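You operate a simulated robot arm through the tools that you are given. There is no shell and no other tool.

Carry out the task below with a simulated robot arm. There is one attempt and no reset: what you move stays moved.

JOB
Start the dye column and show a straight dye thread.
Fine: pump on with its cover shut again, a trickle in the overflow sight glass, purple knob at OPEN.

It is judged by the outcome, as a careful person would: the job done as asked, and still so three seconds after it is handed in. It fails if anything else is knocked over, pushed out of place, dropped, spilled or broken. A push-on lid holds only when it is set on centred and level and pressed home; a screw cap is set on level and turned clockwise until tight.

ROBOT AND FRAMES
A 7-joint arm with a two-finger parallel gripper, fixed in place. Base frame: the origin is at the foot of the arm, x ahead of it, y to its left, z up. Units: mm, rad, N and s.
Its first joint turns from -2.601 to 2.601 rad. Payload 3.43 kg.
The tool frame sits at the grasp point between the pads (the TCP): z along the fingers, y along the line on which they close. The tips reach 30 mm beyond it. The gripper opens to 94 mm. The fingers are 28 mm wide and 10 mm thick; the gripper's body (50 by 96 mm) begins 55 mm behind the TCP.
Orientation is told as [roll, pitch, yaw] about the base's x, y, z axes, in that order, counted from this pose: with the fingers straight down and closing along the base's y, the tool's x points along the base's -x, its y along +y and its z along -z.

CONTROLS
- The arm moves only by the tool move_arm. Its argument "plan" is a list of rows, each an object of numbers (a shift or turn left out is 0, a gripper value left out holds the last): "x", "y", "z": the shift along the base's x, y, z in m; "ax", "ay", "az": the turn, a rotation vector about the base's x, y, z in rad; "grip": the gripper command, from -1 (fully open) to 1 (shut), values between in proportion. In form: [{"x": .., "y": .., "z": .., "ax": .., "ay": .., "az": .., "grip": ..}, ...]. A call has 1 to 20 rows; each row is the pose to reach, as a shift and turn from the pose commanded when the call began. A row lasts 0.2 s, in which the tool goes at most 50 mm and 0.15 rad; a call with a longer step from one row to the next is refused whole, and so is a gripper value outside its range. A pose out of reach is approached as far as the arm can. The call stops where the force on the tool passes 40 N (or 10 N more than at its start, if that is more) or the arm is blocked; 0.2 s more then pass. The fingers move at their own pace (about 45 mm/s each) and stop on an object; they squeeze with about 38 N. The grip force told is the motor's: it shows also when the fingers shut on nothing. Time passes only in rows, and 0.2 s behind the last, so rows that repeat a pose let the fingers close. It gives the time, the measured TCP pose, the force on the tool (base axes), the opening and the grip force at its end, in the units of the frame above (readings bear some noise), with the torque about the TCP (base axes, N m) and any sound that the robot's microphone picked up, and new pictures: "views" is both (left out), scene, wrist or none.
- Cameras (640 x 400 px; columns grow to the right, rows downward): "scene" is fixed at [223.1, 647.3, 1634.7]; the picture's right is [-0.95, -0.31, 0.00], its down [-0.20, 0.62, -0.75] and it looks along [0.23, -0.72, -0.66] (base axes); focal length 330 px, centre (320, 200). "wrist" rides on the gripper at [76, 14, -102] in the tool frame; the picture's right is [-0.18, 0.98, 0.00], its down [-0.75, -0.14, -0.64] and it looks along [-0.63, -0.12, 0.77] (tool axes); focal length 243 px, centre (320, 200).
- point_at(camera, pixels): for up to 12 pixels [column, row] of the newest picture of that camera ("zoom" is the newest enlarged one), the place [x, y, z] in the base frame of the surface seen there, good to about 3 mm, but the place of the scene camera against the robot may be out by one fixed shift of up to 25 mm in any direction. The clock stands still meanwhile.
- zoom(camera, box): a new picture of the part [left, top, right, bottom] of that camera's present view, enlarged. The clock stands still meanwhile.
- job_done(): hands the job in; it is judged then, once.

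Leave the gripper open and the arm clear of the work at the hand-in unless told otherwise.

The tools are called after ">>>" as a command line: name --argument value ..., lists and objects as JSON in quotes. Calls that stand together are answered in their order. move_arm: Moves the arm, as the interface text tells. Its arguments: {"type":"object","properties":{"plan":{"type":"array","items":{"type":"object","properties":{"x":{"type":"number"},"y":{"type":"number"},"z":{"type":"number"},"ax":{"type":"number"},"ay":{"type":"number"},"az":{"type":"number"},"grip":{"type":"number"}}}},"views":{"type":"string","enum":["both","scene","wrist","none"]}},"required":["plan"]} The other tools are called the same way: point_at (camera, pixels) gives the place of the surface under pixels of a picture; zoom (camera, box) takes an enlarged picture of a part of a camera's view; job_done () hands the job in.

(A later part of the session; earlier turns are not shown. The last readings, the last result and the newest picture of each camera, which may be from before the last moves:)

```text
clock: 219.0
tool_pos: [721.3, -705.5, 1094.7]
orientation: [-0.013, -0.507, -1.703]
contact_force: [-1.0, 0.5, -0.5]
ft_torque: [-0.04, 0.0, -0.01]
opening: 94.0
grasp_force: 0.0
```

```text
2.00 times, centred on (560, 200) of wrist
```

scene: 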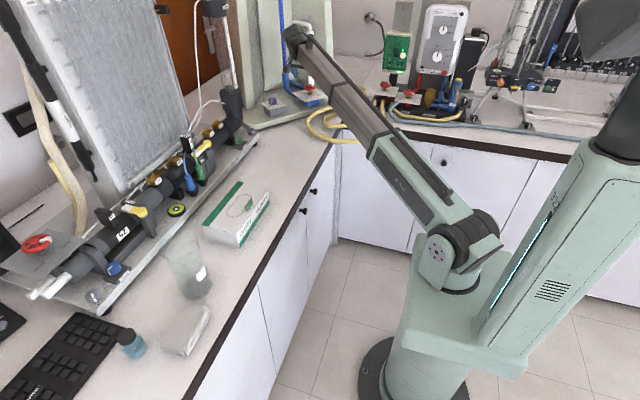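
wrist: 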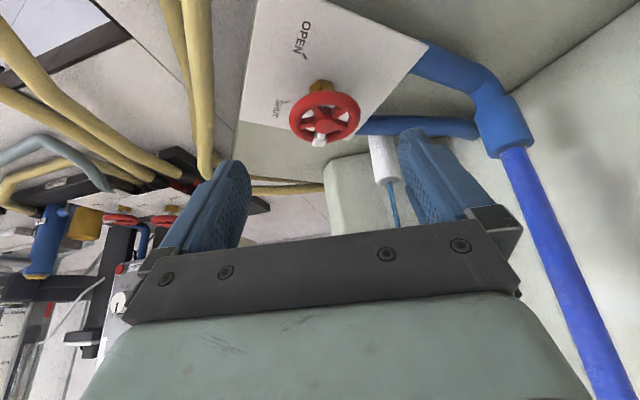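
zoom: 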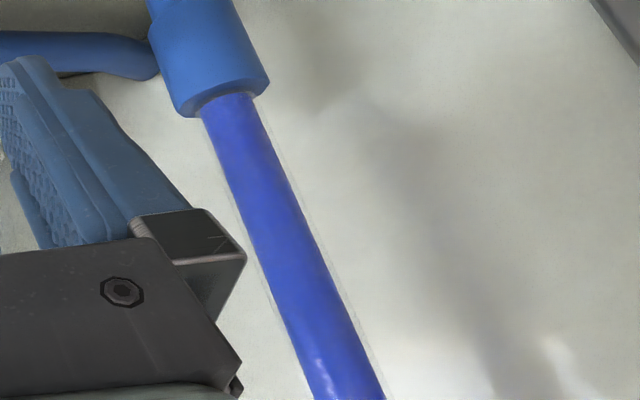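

I grip the outlet wheel and open it widely in two goes (first +0.8 rad) to flush the tube.

>>> move_arm --plan '[{"x": -0.001, "y": -0.01, "z": -0.02, "grip": -1}, {"x": -0.0015, "y": -0.02, "z": -0.041, "grip": -1}, {"x": -0.0016, "y": -0.0305, "z": -0.0617, "grip": -1}, {"x": -0.0016, "y": -0.0305, "z": -0.0617, "grip": 1}, {"x": -0.0016, "y": -0.0305, "z": -0.0617, "grip": 1}, {"x": -0.0016, "y": -0.0305, "z": -0.0617, "grip": 1}, {"x": -0.0016, "y": -0.0305, "z": -0.0617, "grip": 1}, {"x": -0.0025, "y": -0.0305, "z": -0.0617, "az": 0.1, "grip": 1}, {"x": -0.0034, "y": -0.0304, "z": -0.0617, "az": 0.2, "grip": 1}, {"x": -0.0043, "y": -0.0305, "z": -0.0617, "az": 0.3, "grip": 1}, {"x": -0.0052, "y": -0.0307, "z": -0.0617, "az": 0.4, "grip": 1}, {"x": -0.0061, "y": -0.031, "z": -0.0617, "az": 0.5, "grip": 1}, {"x": -0.0069, "y": -0.0314, "z": -0.0617, "az": 0.6, "grip": 1}, {"x": -0.0077, "y": -0.0319, "z": -0.0617, "az": 0.7, "grip": 1}, {"x": -0.0085, "y": -0.0324, "z": -0.0617, "az": 0.8, "grip": 1}]' --views "none"

>>> move_arm --plan '[{"x": -0.0007, "y": -0.0006, "az": 0.1, "grip": 1}, {"x": -0.0013, "y": -0.0012, "az": 0.2, "grip": 1}, {"x": -0.0018, "y": -0.0019, "az": 0.3, "grip": 1}, {"x": -0.0023, "y": -0.0027, "az": 0.4, "grip": 1}, {"x": -0.0027, "y": -0.0035, "az": 0.5, "grip": 1}, {"x": -0.003, "y": -0.0044, "az": 0.6, "grip": 1}, {"x": -0.0032, "y": -0.0053, "az": 0.7, "grip": 1}, {"x": -0.0034, "y": -0.0062, "az": 0.8, "grip": 1}, {"x": -0.0034, "y": -0.0071, "az": 0.9, "grip": 1}, {"x": -0.0034, "y": -0.008, "az": 1.0, "grip": 1}, {"x": -0.0034, "y": -0.008, "az": 1.0, "grip": 1}, {"x": -0.0034, "y": -0.008, "az": 1.0, "grip": 1}, {"x": -0.0034, "y": -0.008, "az": 1.0, "grip": 1}, {"x": -0.0034, "y": -0.008, "az": 1.0, "grip": 1}, {"x": -0.0034, "y": -0.008, "az": 1.0, "grip": 1}]' --views "wrist"

>>> zoom --camera "scene" --box '[265, 0, 335, 80]'

```text
clock: 222.2
tool_pos: [712.5, -738.2, 1030.6]
orientation: [-0.013, -0.511, -0.898]
contact_force: [6.0, -22.6, 15.8]
ft_torque: [0.28, 0.22, -0.09]
opening: 57.7
grasp_force: 45.2
```

```text
clock: 224.6
tool_pos: [709.0, -747.3, 1030.6]
orientation: [-0.022, -0.504, 0.102]
contact_force: [-7.2, -4.3, -0.5]
ft_torque: [0.65, -0.41, -0.07]
opening: 57.5
grasp_force: 45.3
stopped in row 11: the force on the tool passed its limit at 40 N (the readings are from after the stop); the commanded pose is now the measured one
```

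wrist: 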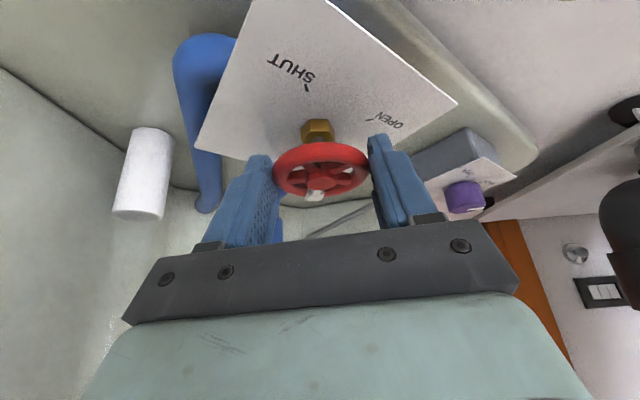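

```text
5.00 times, centred on (300, 40) of scene
```

zoom: 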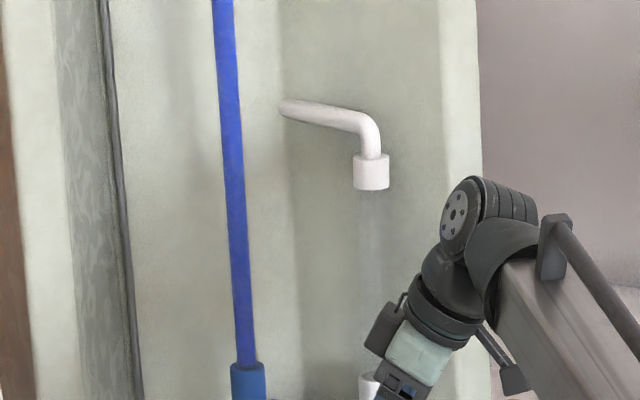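

Outlet is ~150° open, overflow has stopped, so plenty flows down the tube. I wait for the flush.

>>> move_arm --plan '[{"grip": 1}, {"grip": 1}, {"grip": 1}, {"grip": 1}, {"grip": 1}, {"grip": 1}, {"grip": 1}, {"grip": 1}, {"grip": 1}, {"grip": 1}, {"grip": 1}, {"grip": 1}, {"grip": 1}, {"grip": 1}, {"grip": 1}, {"grip": 1}, {"grip": 1}, {"grip": 1}, {"grip": 1}, {"grip": 1}]' --views "none"

>>> zoom --camera "scene" --box '[265, 0, 335, 80]'

>>> move_arm --plan '[{"grip": 1}, {"grip": 1}, {"grip": 1}, {"grip": 1}, {"grip": 1}, {"grip": 1}, {"grip": 1}, {"grip": 1}, {"grip": 1}, {"grip": 1}, {"grip": 1}, {"grip": 1}, {"grip": 1}, {"grip": 1}, {"grip": 1}, {"grip": 1}, {"grip": 1}, {"grip": 1}, {"grip": 1}, {"grip": 1}]' --views "none"

>>> zoom --camera "scene" --box '[265, 0, 335, 80]'

```text
clock: 228.8
tool_pos: [709.1, -747.8, 1030.3]
orientation: [-0.023, -0.503, 0.102]
contact_force: [-12.8, -15.6, 2.5]
ft_torque: [0.24, 0.14, -0.18]
opening: 57.6
grasp_force: 45.5
```

```text
5.00 times, centred on (300, 40) of scene
```

zoom: 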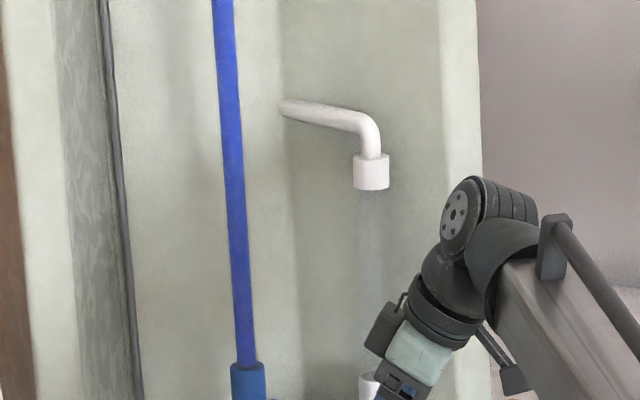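

```text
clock: 233.0
tool_pos: [707.8, -747.9, 1031.6]
orientation: [-0.022, -0.504, 0.101]
contact_force: [-10.9, -17.6, 4.0]
ft_torque: [0.06, 0.25, -0.19]
opening: 57.9
grasp_force: 45.2
```

```text
5.00 times, centred on (300, 40) of scene
```

zoom: 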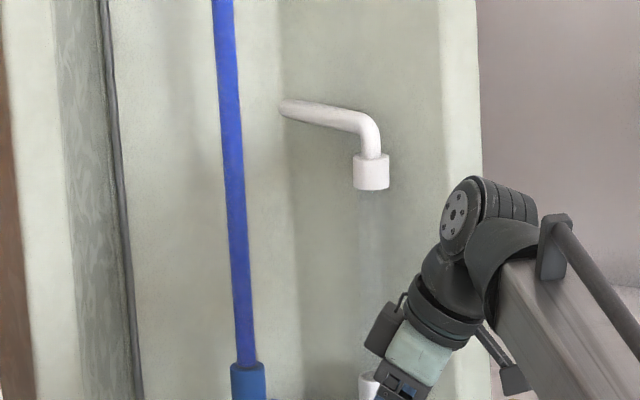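

Nothing clears yet in the part I can see, but fresh water enters from the top, which is out of view. I turn the outlet back a little (~125°, so the head tank keeps overflowing), release, and go look at the upper part of the tube.

>>> move_arm --plan '[{"x": 0.0, "y": 0.0009, "az": -0.1, "grip": 1}, {"x": 0.0, "y": 0.0018, "az": -0.2, "grip": 1}, {"x": 0.0001, "y": 0.0027, "az": -0.3, "grip": 1}, {"x": 0.0004, "y": 0.0036, "az": -0.4, "grip": 1}, {"x": 0.0008, "y": 0.0045, "az": -0.5, "grip": 1}, {"x": 0.0008, "y": 0.0045, "az": -0.5, "grip": 1}, {"x": 0.0008, "y": 0.0045, "az": -0.5, "grip": 1}, {"x": 0.0008, "y": 0.0045, "az": -0.5, "grip": 1}, {"x": 0.0008, "y": 0.0045, "az": -0.5, "grip": 1}, {"x": 0.0008, "y": 0.0045, "az": -0.5, "grip": 1}, {"x": 0.0008, "y": 0.0045, "az": -0.5, "grip": -1}, {"x": 0.0008, "y": 0.0045, "az": -0.5, "grip": -1}, {"x": 0.0008, "y": 0.0045, "az": -0.5, "grip": -1}, {"x": -0.009, "y": 0.009, "z": 0.018, "az": -0.5, "grip": -1}, {"x": -0.02, "y": 0.013, "z": 0.038, "az": -0.5, "grip": -1}, {"x": -0.03, "y": 0.017, "z": 0.058, "az": -0.5, "grip": -1}, {"x": -0.05, "y": 0.04, "z": 0.08, "az": -0.5, "grip": -1}, {"x": -0.075, "y": 0.07, "z": 0.1, "az": -0.5, "grip": -1}]' --views "wrist"

>>> zoom --camera "scene" --box '[265, 0, 335, 80]'

```text
clock: 236.8
tool_pos: [633.0, -675.8, 1130.5]
orientation: [-0.021, -0.505, -0.397]
contact_force: [0.5, -0.7, 0.1]
ft_torque: [0.03, 0.02, 0.03]
opening: 93.9
grasp_force: 0.1
```

wrist: 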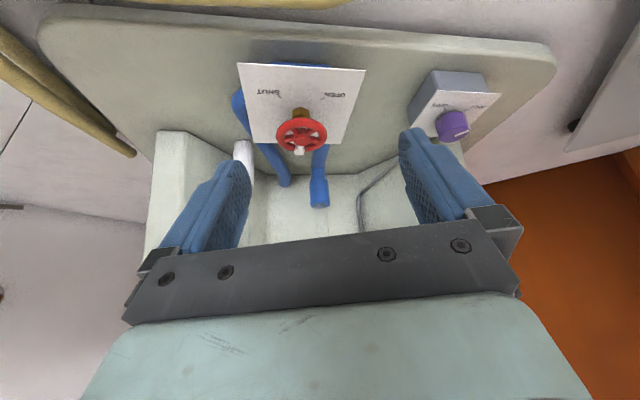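

```text
5.00 times, centred on (300, 40) of scene
```

zoom: 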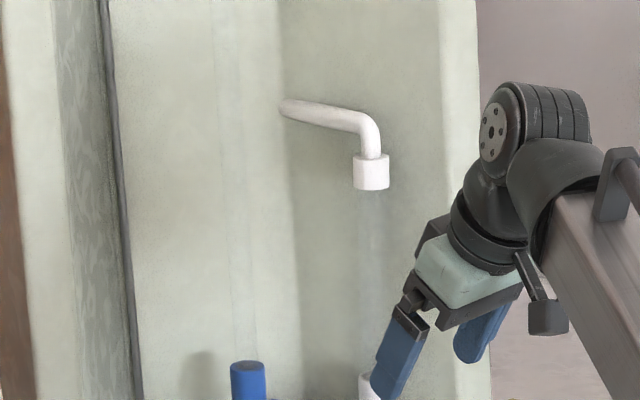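

The tube is clear now – the pooled dye has been flushed away. Now I set the outlet to a small flow before reopening the dye. I grip the outlet wheel at yaw -0.1 and turn it clockwise.

>>> move_arm --plan '[{"x": 0.015, "y": -0.022, "z": -0.012, "az": 0.1, "grip": -1}, {"x": 0.03, "y": -0.044, "z": -0.026, "az": 0.2, "grip": -1}, {"x": 0.045, "y": -0.065, "z": -0.04, "az": 0.297, "grip": -1}, {"x": 0.055, "y": -0.0662, "z": -0.059, "az": 0.297, "grip": -1}, {"x": 0.066, "y": -0.0673, "z": -0.078, "az": 0.297, "grip": -1}, {"x": 0.0764, "y": -0.0683, "z": -0.0975, "az": 0.297, "grip": -1}, {"x": 0.0764, "y": -0.0683, "z": -0.0975, "az": 0.297, "grip": -1}, {"x": 0.0764, "y": -0.0683, "z": -0.0975, "az": 0.297, "grip": 1}, {"x": 0.0764, "y": -0.0683, "z": -0.0975, "az": 0.297, "grip": 1}, {"x": 0.0764, "y": -0.0683, "z": -0.0975, "az": 0.297, "grip": 1}, {"x": 0.0764, "y": -0.0683, "z": -0.0975, "az": 0.297, "grip": 1}, {"x": 0.0766, "y": -0.0674, "z": -0.0975, "az": 0.197, "grip": 1}, {"x": 0.0768, "y": -0.0665, "z": -0.0975, "az": 0.097, "grip": 1}, {"x": 0.0771, "y": -0.0657, "z": -0.0975, "az": -0.003, "grip": 1}, {"x": 0.0775, "y": -0.0648, "z": -0.0975, "az": -0.103, "grip": 1}, {"x": 0.078, "y": -0.0641, "z": -0.0975, "az": -0.203, "grip": 1}, {"x": 0.0785, "y": -0.0633, "z": -0.0975, "az": -0.303, "grip": 1}]'

>>> zoom --camera "scene" --box '[265, 0, 335, 80]'

```text
clock: 240.4
tool_pos: [713.5, -739.6, 1034.1]
orientation: [-0.02, -0.507, -0.702]
contact_force: [-2.1, -0.8, 5.1]
ft_torque: [-0.16, -0.04, -0.02]
opening: 57.2
grasp_force: 45.3
```

scene: 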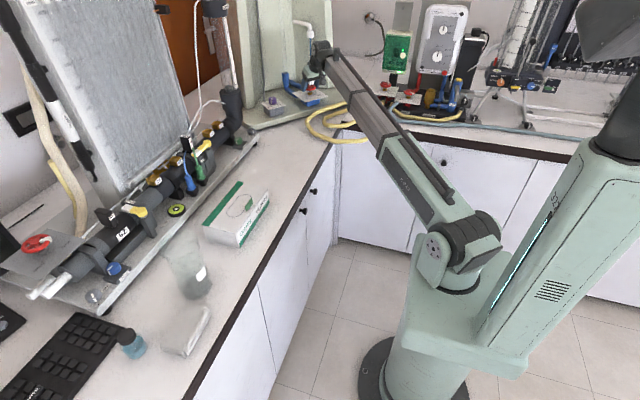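
wrist: 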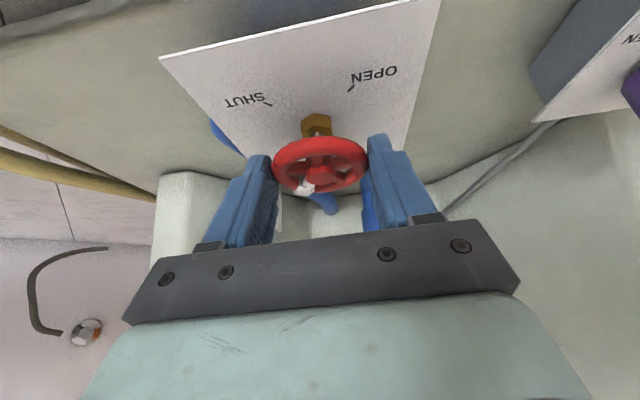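

```text
5.00 times, centred on (300, 40) of scene
```

zoom: 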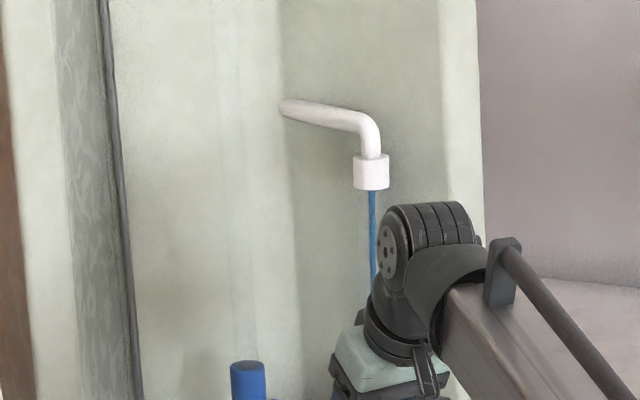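

The overflow trickle is back, tube clear. I close the outlet further to ~60°, a small but real flow (at that setting it had taken all of the earlier small inflow), then release.

>>> move_arm --plan '[{"x": 0.0006, "y": 0.0006, "az": -0.1, "grip": 1}, {"x": 0.0013, "y": 0.0012, "az": -0.2, "grip": 1}, {"x": 0.0021, "y": 0.0017, "az": -0.3, "grip": 1}, {"x": 0.0029, "y": 0.0022, "az": -0.4, "grip": 1}, {"x": 0.0038, "y": 0.0026, "az": -0.5, "grip": 1}, {"x": 0.0042, "y": 0.0027, "az": -0.55, "grip": 1}, {"x": 0.0042, "y": 0.0027, "az": -0.55, "grip": 1}, {"x": 0.0042, "y": 0.0027, "az": -0.55, "grip": -1}, {"x": 0.0042, "y": 0.0027, "az": -0.55, "grip": -1}, {"x": 0.0042, "y": 0.0027, "az": -0.55, "grip": -1}, {"x": 0.002, "y": 0.011, "z": 0.018, "az": -0.55, "grip": -1}, {"x": -0.001, "y": 0.02, "z": 0.038, "az": -0.55, "grip": -1}, {"x": -0.004, "y": 0.03, "z": 0.058, "az": -0.55, "grip": -1}, {"x": 0.0, "y": 0.06, "z": 0.08, "az": -0.55, "grip": -1}, {"x": 0.015, "y": 0.09, "z": 0.1, "az": -0.55, "grip": -0.5}, {"x": 0.04, "y": 0.115, "z": 0.11, "az": -0.55, "grip": -0.5}]'

>>> zoom --camera "scene" --box '[265, 0, 335, 110]'

>>> zoom --camera "wrist" --box '[240, 0, 440, 170]'

```text
clock: 243.8
tool_pos: [751.2, -625.4, 1143.9]
orientation: [-0.022, -0.505, -1.253]
contact_force: [0.2, -0.5, 0.4]
ft_torque: [0.03, 0.0, 0.02]
opening: 70.4
grasp_force: 0.0
```

scene: 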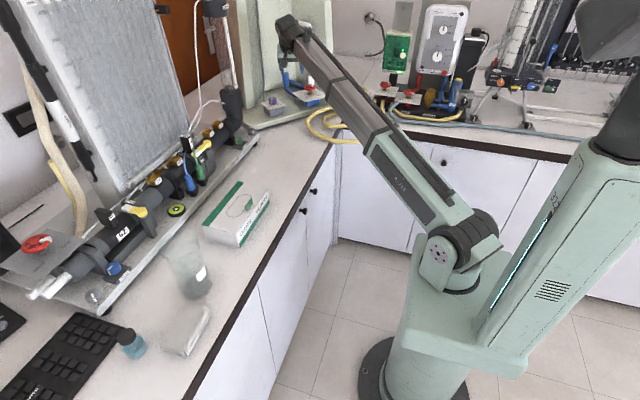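
wrist: 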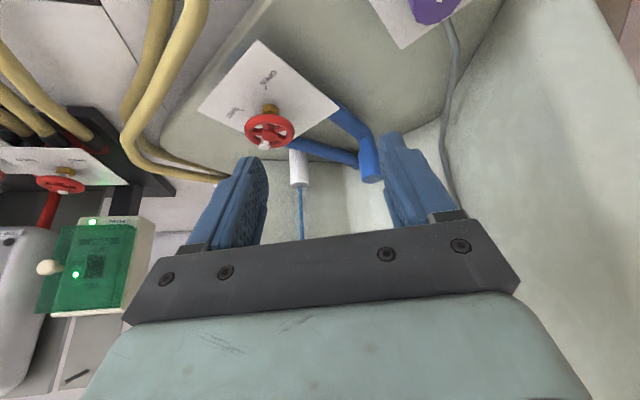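

```text
3.64 times, centred on (300, 55) of scene
```

zoom: 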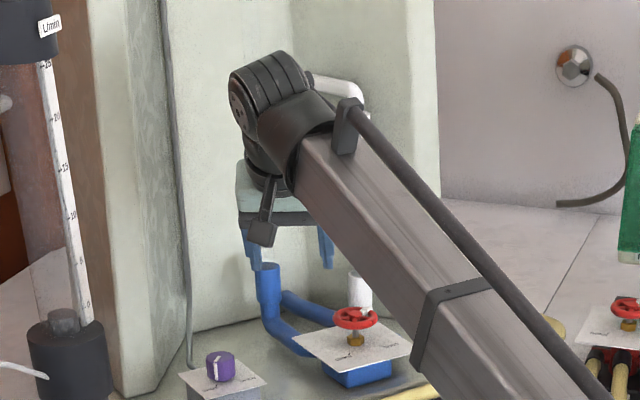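

```text
2.35 times, centred on (340, 85) of wrist
```

zoom: 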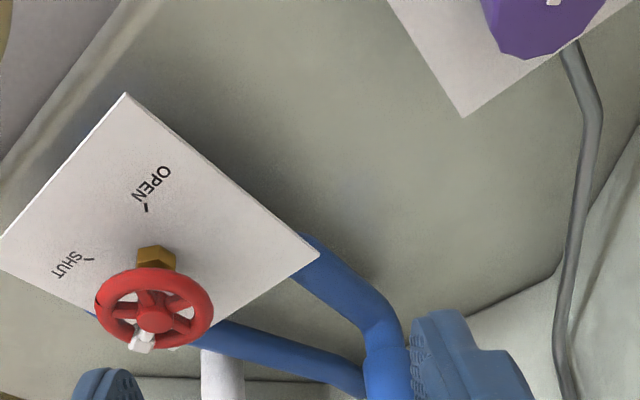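

Tube clear and trickle running. I go back to the purple knob's stand-off (yaw -80°).

>>> move_arm --plan '[{"x": 0.016, "y": 0.03, "z": 0.0, "az": -0.04, "grip": -0.5}, {"x": 0.036, "y": 0.055, "z": 0.0, "az": -0.08, "grip": -0.5}, {"x": 0.06, "y": 0.073, "z": -0.015, "az": -0.12, "grip": -0.5}, {"x": 0.0814, "y": 0.073, "z": -0.04, "az": -0.144, "grip": -0.5}, {"x": 0.0814, "y": 0.073, "z": -0.054, "az": -0.144, "grip": -0.5}]'

>>> point_at --camera "wrist" --pixels '[[321, 113], [321, 108], [308, 108], [336, 108]]'

>>> zoom --camera "scene" --box '[265, 0, 335, 110]'

```text
clock: 245.0
tool_pos: [833.8, -553.5, 1090.9]
orientation: [-0.021, -0.506, -1.397]
contact_force: [0.3, -0.8, -0.4]
ft_torque: [0.01, 0.0, 0.03]
opening: 70.4
grasp_force: 0.0
```

scene: 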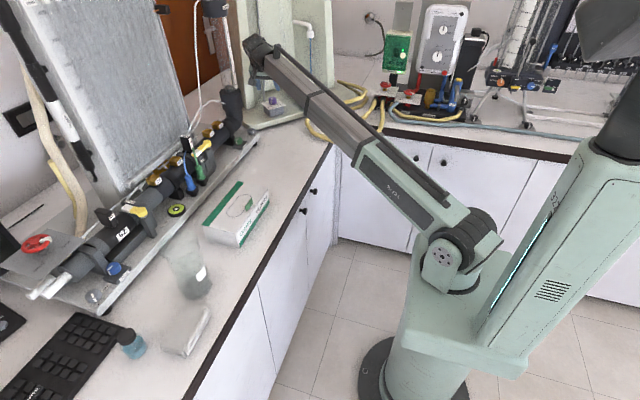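
wrist: 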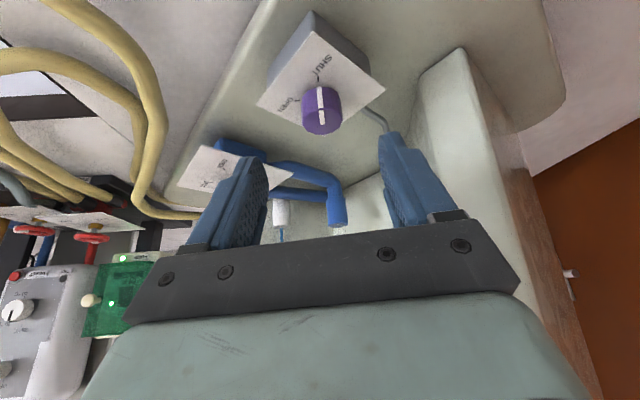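

```text
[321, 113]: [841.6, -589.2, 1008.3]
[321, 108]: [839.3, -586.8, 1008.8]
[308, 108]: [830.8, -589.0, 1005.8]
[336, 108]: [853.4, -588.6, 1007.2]
```

```text
3.64 times, centred on (300, 55) of scene
```

zoom: 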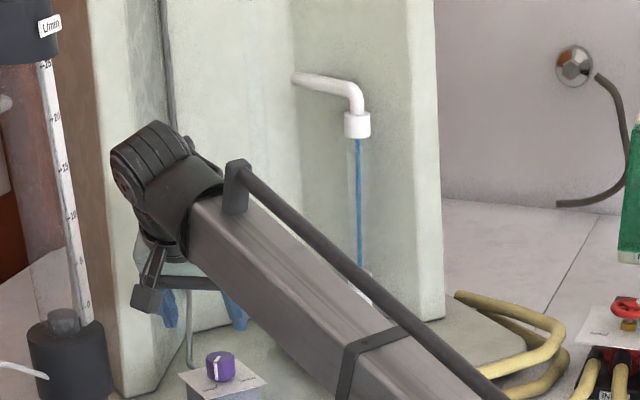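

Knob centred; I descend, grip and turn counter-clockwise toward OPEN, first half-way.

>>> move_arm --plan '[{"x": 0.002, "y": -0.012, "z": -0.023, "grip": -0.5}, {"x": 0.004, "y": -0.024, "z": -0.046, "grip": -0.5}, {"x": 0.0057, "y": -0.037, "z": -0.0694, "grip": -0.5}, {"x": 0.0057, "y": -0.037, "z": -0.0694, "grip": -0.5}, {"x": 0.0057, "y": -0.037, "z": -0.0694, "grip": 1}, {"x": 0.0057, "y": -0.037, "z": -0.0694, "grip": 1}, {"x": 0.0057, "y": -0.037, "z": -0.0694, "grip": 1}, {"x": 0.0057, "y": -0.037, "z": -0.0694, "grip": 1}, {"x": 0.0048, "y": -0.0373, "z": -0.0694, "az": 0.1, "grip": 1}, {"x": 0.0039, "y": -0.0376, "z": -0.0694, "az": 0.2, "grip": 1}, {"x": 0.003, "y": -0.038, "z": -0.0694, "az": 0.3, "grip": 1}, {"x": 0.0022, "y": -0.0385, "z": -0.0694, "az": 0.4, "grip": 1}, {"x": 0.0015, "y": -0.0391, "z": -0.0694, "az": 0.5, "grip": 1}, {"x": 0.0008, "y": -0.0397, "z": -0.0694, "az": 0.6, "grip": 1}, {"x": 0.0002, "y": -0.0404, "z": -0.0694, "az": 0.7, "grip": 1}, {"x": -0.0004, "y": -0.0412, "z": -0.0694, "az": 0.8, "grip": 1}]'

>>> zoom --camera "scene" --box '[265, 0, 335, 110]'

```text
clock: 248.4
tool_pos: [831.7, -594.9, 1019.9]
orientation: [-0.025, -0.507, -0.594]
contact_force: [0.3, -12.0, 11.8]
ft_torque: [0.37, -0.72, -0.12]
opening: 32.9
grasp_force: 44.9
```

scene: 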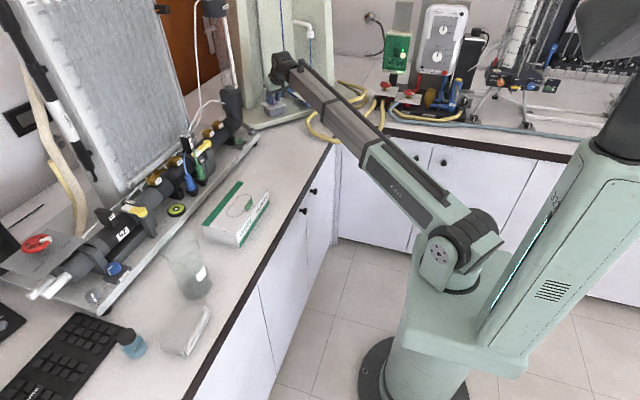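
wrist: 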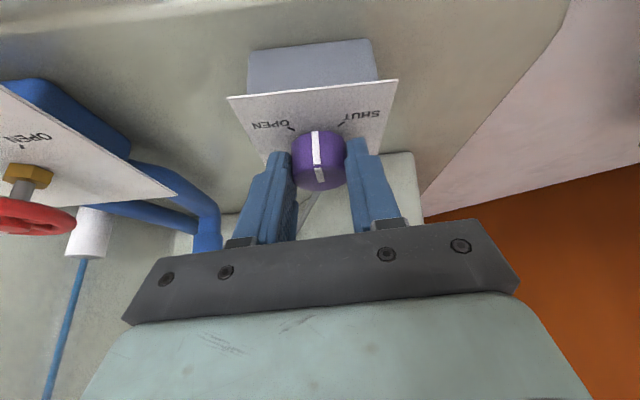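

```text
3.64 times, centred on (300, 55) of scene
```

zoom: 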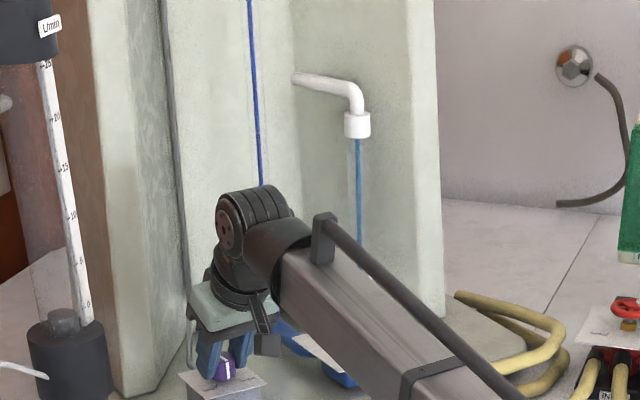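

A thin, straight dye thread now runs down the tube. I continue to the OPEN stop.

>>> move_arm --plan '[{"x": -0.0005, "y": -0.0008, "az": 0.1, "grip": 1}, {"x": -0.0009, "y": -0.0017, "az": 0.2, "grip": 1}, {"x": -0.0012, "y": -0.0026, "az": 0.3, "grip": 1}, {"x": -0.0014, "y": -0.0035, "az": 0.4, "grip": 1}, {"x": -0.0015, "y": -0.0045, "az": 0.5, "grip": 1}, {"x": -0.0015, "y": -0.0054, "az": 0.6, "grip": 1}, {"x": -0.0014, "y": -0.0063, "az": 0.7, "grip": 1}, {"x": -0.0013, "y": -0.0071, "az": 0.78, "grip": 1}, {"x": -0.0013, "y": -0.0073, "az": 0.81, "grip": 1}, {"x": -0.0013, "y": -0.0073, "az": 0.81, "grip": 1}]'

>>> zoom --camera "wrist" --box '[240, 60, 420, 200]'

>>> zoom --camera "scene" --box '[265, 0, 335, 110]'

```text
clock: 250.6
tool_pos: [831.2, -603.3, 1019.2]
orientation: [-0.026, -0.505, 0.214]
contact_force: [-5.7, -33.6, 10.7]
ft_torque: [0.46, -0.12, -1.02]
opening: 33.5
grasp_force: 45.3
```

scene: 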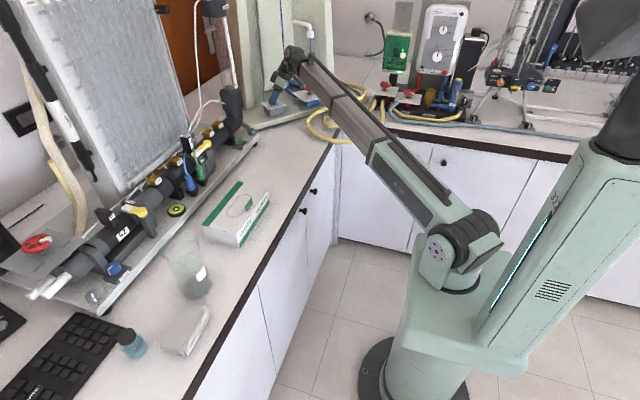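
wrist: 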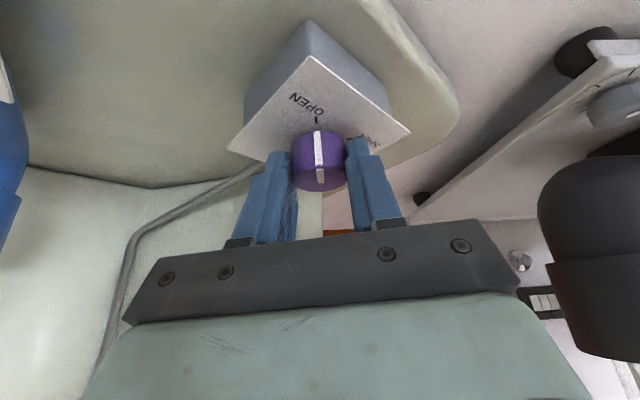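

```text
2.86 times, centred on (330, 130) of wrist
```

zoom: 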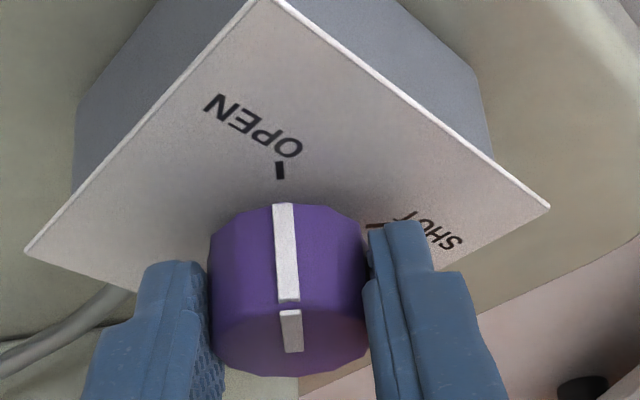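

```text
3.64 times, centred on (300, 55) of scene
```

zoom: 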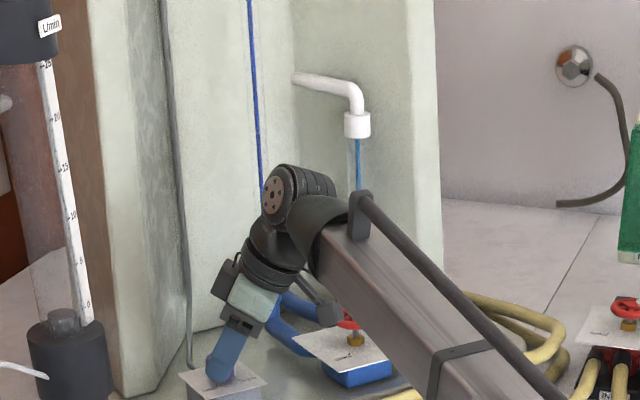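

The knob's mark is exactly at the OPEN tick and the thread is thin and straight, with the overflow trickling. I open the fingers and back off straight along the tool axis.

>>> move_arm --plan '[{"grip": -0.1}, {"grip": -0.5}, {"grip": -0.5}, {"grip": -0.5}, {"x": -0.01, "y": -0.002, "z": 0.02, "grip": -0.5}, {"x": -0.023, "y": -0.004, "z": 0.044, "grip": -0.5}, {"x": -0.038, "y": -0.006, "z": 0.072, "grip": -0.5}, {"x": -0.06, "y": 0.01, "z": 0.1, "grip": -0.5}, {"x": -0.09, "y": 0.035, "z": 0.11, "grip": -0.5}, {"x": -0.125, "y": 0.06, "z": 0.11, "grip": -0.5}, {"x": -0.16, "y": 0.07, "z": 0.11, "grip": -0.5}]'

>>> zoom --camera "scene" --box '[265, 0, 335, 110]'

>>> zoom --camera "wrist" --box '[0, 0, 320, 200]'

```text
clock: 253.0
tool_pos: [672.9, -528.6, 1130.9]
orientation: [-0.021, -0.503, 0.216]
contact_force: [-0.4, 0.5, 0.5]
ft_torque: [0.04, -0.01, 0.0]
opening: 70.6
grasp_force: 0.0
```

scene: 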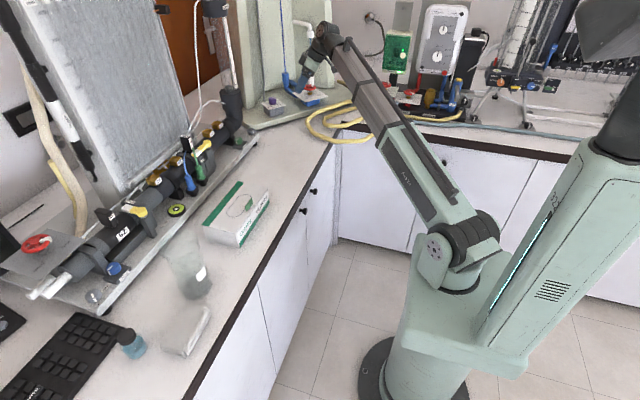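
wrist: 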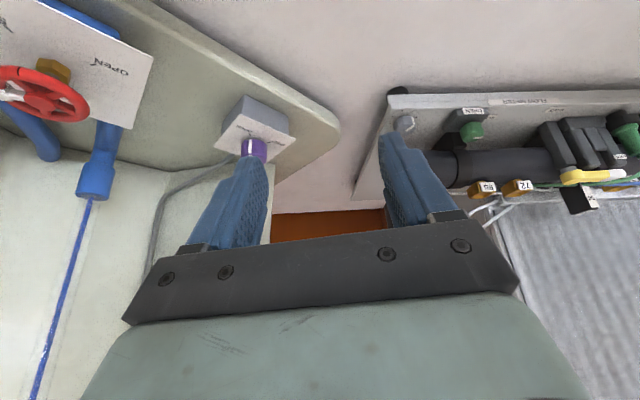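

```text
3.64 times, centred on (300, 55) of scene
```

zoom: 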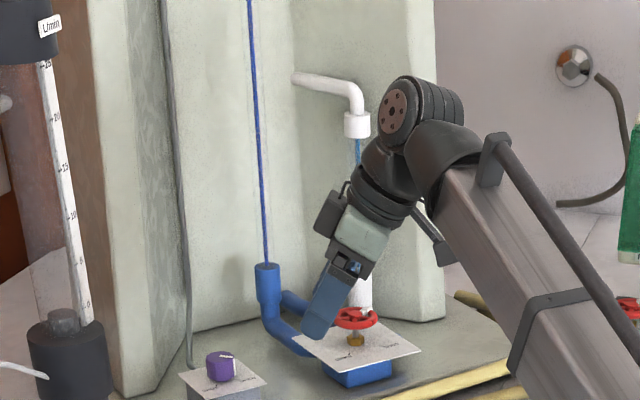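

```text
2.00 times, centred on (160, 100) of wrist
```

zoom: 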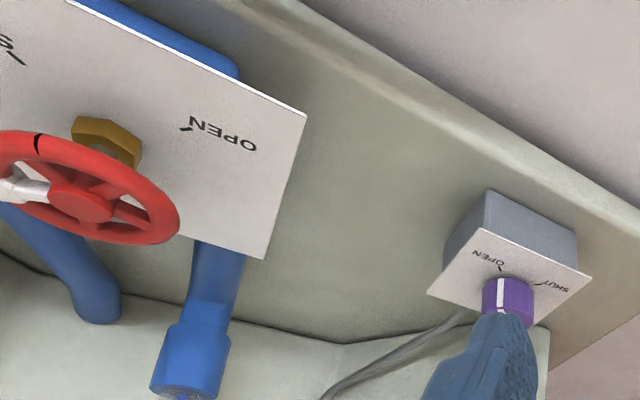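

A thin straight thread down the middle of the tube. Now I move the arm away toward the pump panel to view the sight glass fully and judge the overflow.

>>> move_arm --plan '[{"x": -0.007, "y": -0.022, "z": 0.0, "az": -0.13}, {"x": -0.014, "y": -0.045, "z": 0.0, "az": -0.26}, {"x": -0.02, "y": -0.067, "z": 0.0, "az": -0.4}, {"x": -0.027, "y": -0.09, "z": 0.0, "az": -0.53}, {"x": -0.033, "y": -0.111, "z": 0.0, "az": -0.656}, {"x": -0.033, "y": -0.111, "z": 0.0, "az": -0.656}]' --views "none"

>>> move_arm --plan '[{"x": -0.018, "y": -0.024, "ax": 0.035, "ay": 0.075}, {"x": -0.036, "y": -0.048, "ax": 0.07, "ay": 0.15}, {"x": -0.054, "y": -0.073, "ax": 0.106, "ay": 0.226}, {"x": -0.073, "y": -0.098, "ax": 0.142, "ay": 0.301}, {"x": -0.092, "y": -0.123, "ax": 0.178, "ay": 0.377}, {"x": -0.114, "y": -0.15, "ax": 0.213, "ay": 0.4525}, {"x": -0.114, "y": -0.15, "ax": 0.213, "ay": 0.4525}]'

>>> zoom --camera "scene" --box '[298, 20, 323, 90]'

>>> zoom --camera "scene" --box '[300, 40, 322, 65]'

```text
clock: 254.4
tool_pos: [640.2, -642.6, 1129.3]
orientation: [-0.024, -0.507, -0.442]
contact_force: [-0.1, -0.4, 0.5]
ft_torque: [-0.02, 0.01, 0.01]
opening: 70.6
grasp_force: 0.1
```

```text
clock: 256.0
tool_pos: [526.2, -794.1, 1129.9]
orientation: [-0.022, -0.005, -0.438]
contact_force: [0.4, 0.7, 0.1]
ft_torque: [-0.02, -0.01, 0.0]
opening: 70.3
grasp_force: 0.0
```

scene: 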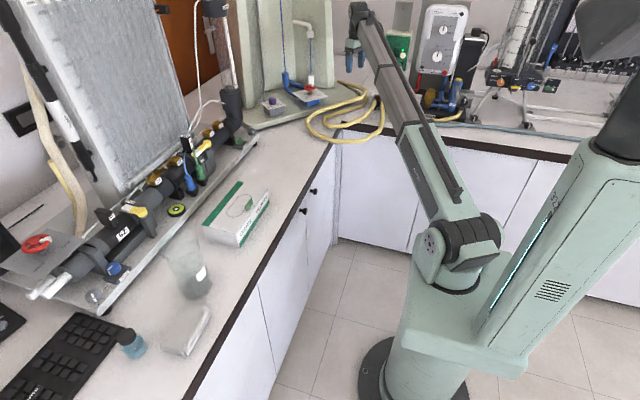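
wrist: 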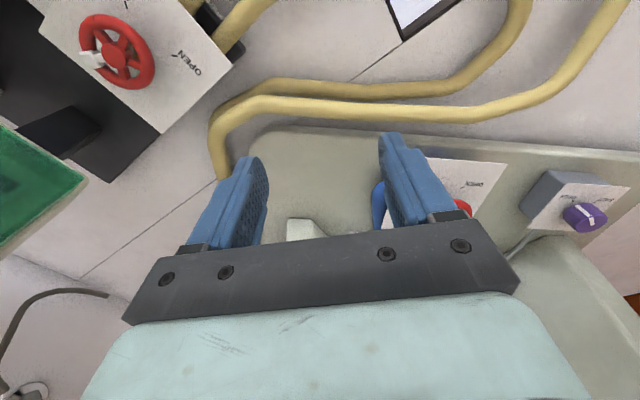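

```text
5.71 times, centred on (310, 55) of scene
```

zoom: 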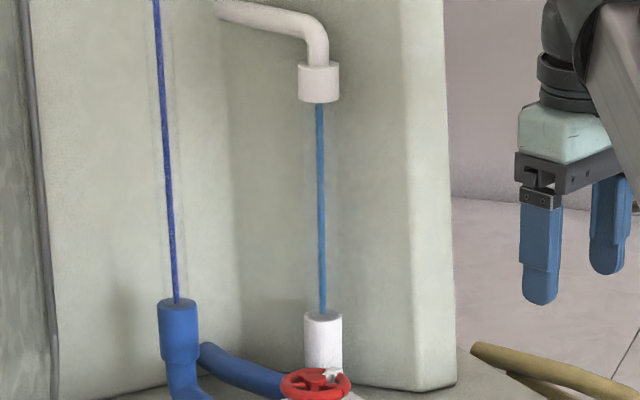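

```text
16.00 times, centred on (311, 52) of scene
```

zoom: 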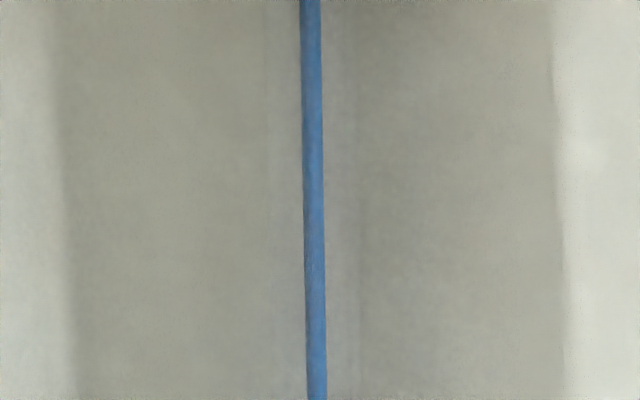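

The dye thread is thin and straight and the overflow shows a thin thread of water. To be sure it is only a trickle (INLET is ~97° open), I will trim INLET back by ~20°. I go above the INLET wheel with yaw -90° (fingers clear of its mark).

>>> move_arm --plan '[{"x": -0.015, "y": -0.012, "az": -0.14, "grip": -1}, {"x": -0.032, "y": -0.026, "az": -0.28, "grip": -1}, {"x": -0.05, "y": -0.04, "az": -0.42, "grip": -1}, {"x": -0.068, "y": -0.055, "az": -0.56, "grip": -1}, {"x": -0.086, "y": -0.07, "z": -0.003, "az": -0.7, "grip": -1}, {"x": -0.104, "y": -0.085, "z": -0.008, "az": -0.84, "grip": -1}, {"x": -0.12, "y": -0.098, "z": -0.015, "az": -0.98, "grip": -1}, {"x": -0.1345, "y": -0.1085, "z": -0.025, "az": -1.12, "grip": -1}, {"x": -0.1345, "y": -0.1085, "z": -0.045, "az": -1.132, "grip": -1}, {"x": -0.1345, "y": -0.1085, "z": -0.045, "az": -1.132, "grip": -1}]'

>>> zoom --camera "wrist" --box '[220, 40, 440, 180]'

```text
clock: 258.2
tool_pos: [390.5, -899.0, 1086.3]
orientation: [-0.024, -0.006, -1.576]
contact_force: [-0.4, 0.7, -0.6]
ft_torque: [-0.02, 0.0, 0.01]
opening: 94.1
grasp_force: 0.1
```

scene: 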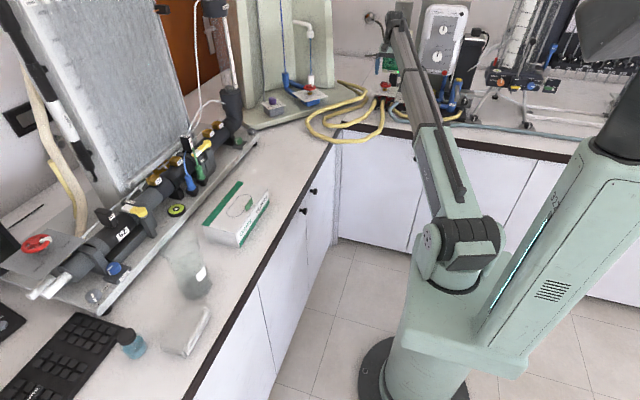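
wrist: 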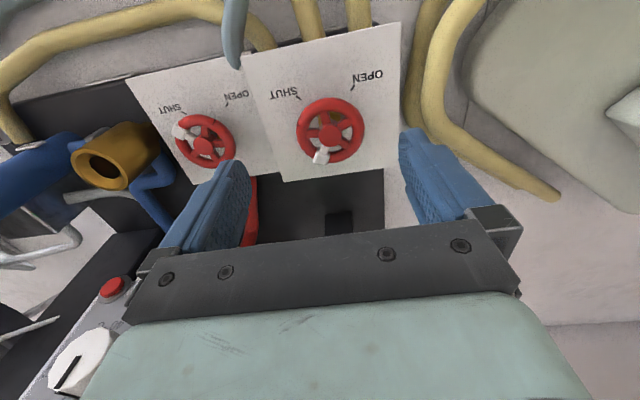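

```text
2.86 times, centred on (330, 110) of wrist
```

zoom: 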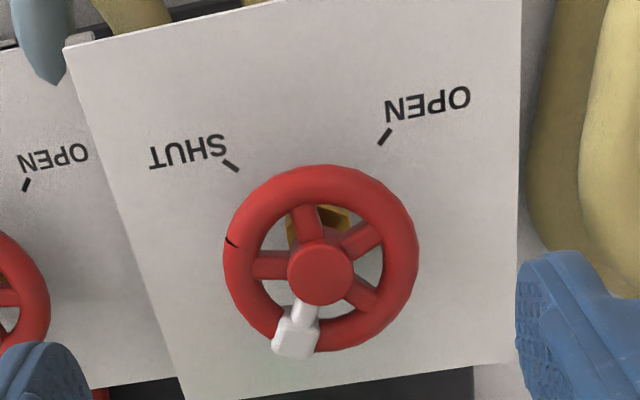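

Well centred and clear of the FLUSH wheel. I descend, grip and turn INLET clockwise by 0.35 rad (20°).

>>> move_arm --plan '[{"y": -0.002, "z": -0.03, "grip": -1}, {"y": -0.0035, "z": -0.0583, "grip": -1}, {"y": -0.0035, "z": -0.0583, "grip": -1}, {"y": -0.0035, "z": -0.0583, "grip": 1}, {"y": -0.0035, "z": -0.0583, "grip": 1}, {"y": -0.0035, "z": -0.0583, "grip": 1}, {"y": -0.0035, "z": -0.0583, "grip": 1}, {"y": -0.0035, "z": -0.0583, "az": -0.09, "grip": 1}, {"y": -0.0035, "z": -0.0583, "az": -0.18, "grip": 1}, {"y": -0.0035, "z": -0.0583, "az": -0.27, "grip": 1}, {"y": -0.0035, "z": -0.0583, "az": -0.35, "grip": 1}, {"y": -0.0035, "z": -0.0583, "az": -0.35, "grip": 1}, {"y": -0.0035, "z": -0.0583, "az": -0.35, "grip": 1}, {"y": -0.0035, "z": -0.0583, "az": -0.35, "grip": 1}, {"y": -0.0035, "z": -0.0583, "az": -0.35, "grip": 1}, {"y": -0.0035, "z": -0.0583, "az": -0.35, "grip": 1}]' --views "wrist"

>>> zoom --camera "scene" --box '[298, 20, 323, 90]'

>>> zoom --camera "scene" --box '[300, 40, 322, 65]'

```text
clock: 260.1
tool_pos: [395.7, -903.2, 1027.5]
orientation: [-0.008, -0.003, -1.693]
contact_force: [7.2, 0.3, -3.2]
ft_torque: [-0.17, -0.79, -0.03]
opening: 53.7
grasp_force: 45.1
stopped in row 9: the force on the tool passed its limit at 40 N (the readings are from after the stop); the commanded pose is now the measured one
```

wrist: 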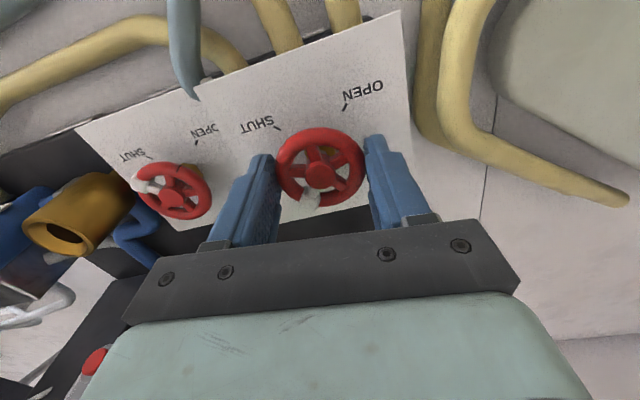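

```text
5.71 times, centred on (310, 55) of scene
```

zoom: 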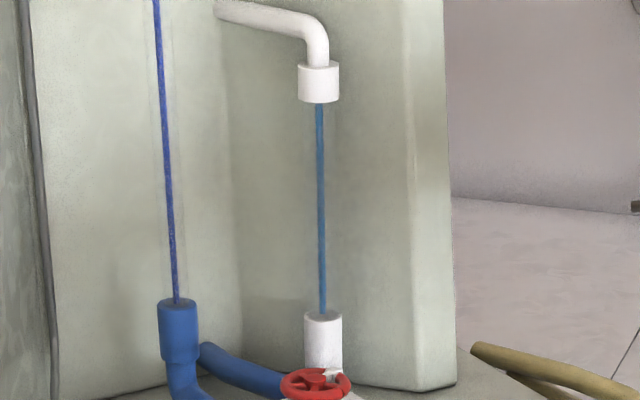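

```text
16.00 times, centred on (311, 52) of scene
```

zoom: 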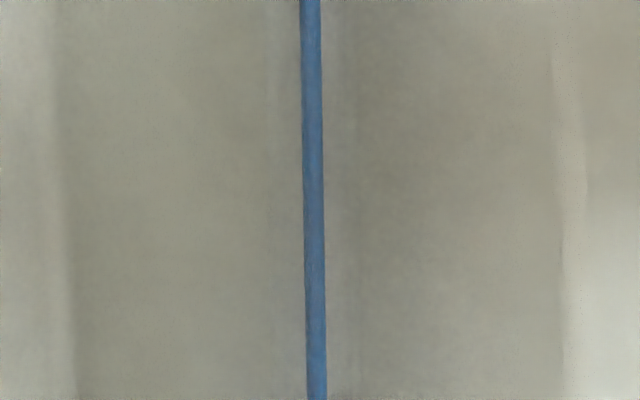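

The turn stopped early on side load (wheel centre is ~4 mm further in x); the command is re-centred now. I continue clockwise by 0.23 rad.

>>> move_arm --plan '[{"az": -0.06, "grip": 1}, {"az": -0.12, "grip": 1}, {"az": -0.18, "grip": 1}, {"az": -0.23, "grip": 1}, {"az": -0.23, "grip": 1}, {"az": -0.23, "grip": 1}, {"az": -0.23, "grip": 1}, {"az": -0.23, "grip": 1}, {"az": -0.23, "grip": 1}, {"az": -0.23, "grip": 1}, {"az": -0.23, "grip": 1}, {"az": -0.23, "grip": 1}, {"az": -0.23, "grip": 1}, {"az": -0.23, "grip": 1}]' --views "wrist"

>>> zoom --camera "scene" --box '[298, 20, 323, 90]'

>>> zoom --camera "scene" --box '[300, 40, 322, 65]'

```text
clock: 263.1
tool_pos: [395.3, -904.6, 1026.4]
orientation: [-0.009, -0.003, -1.922]
contact_force: [20.7, -1.0, -0.7]
ft_torque: [-0.4, -0.47, 0.03]
opening: 53.5
grasp_force: 45.1
```

wrist: 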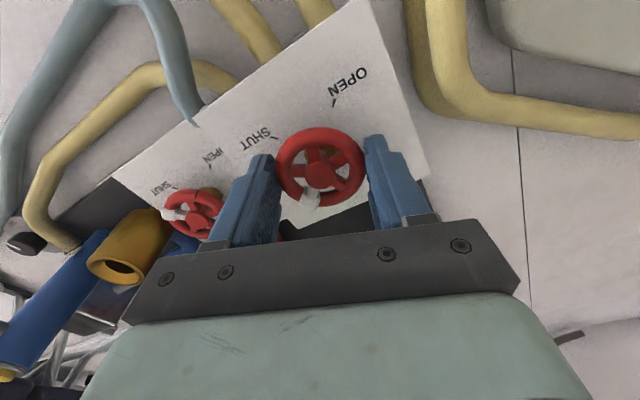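

```text
5.71 times, centred on (310, 55) of scene
```

zoom: 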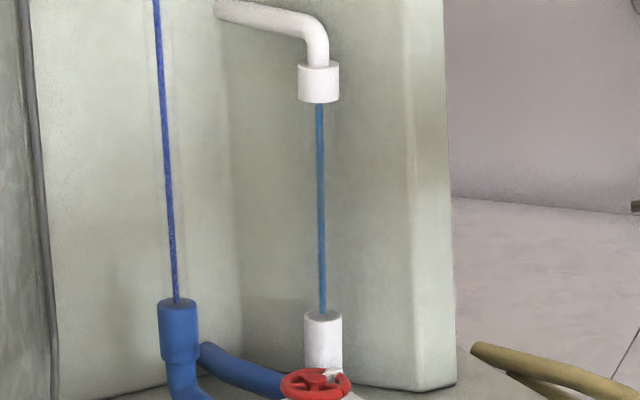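

```text
16.00 times, centred on (311, 52) of scene
```

zoom: 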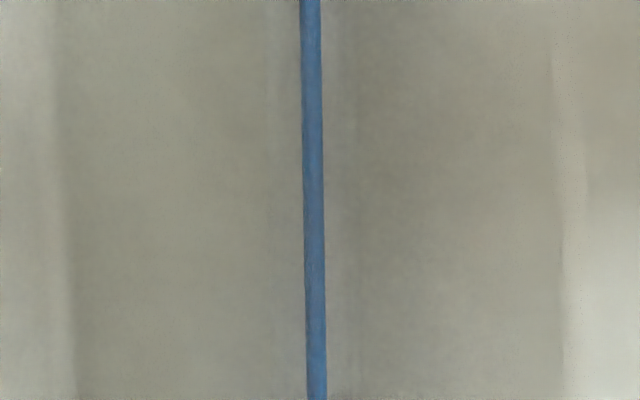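

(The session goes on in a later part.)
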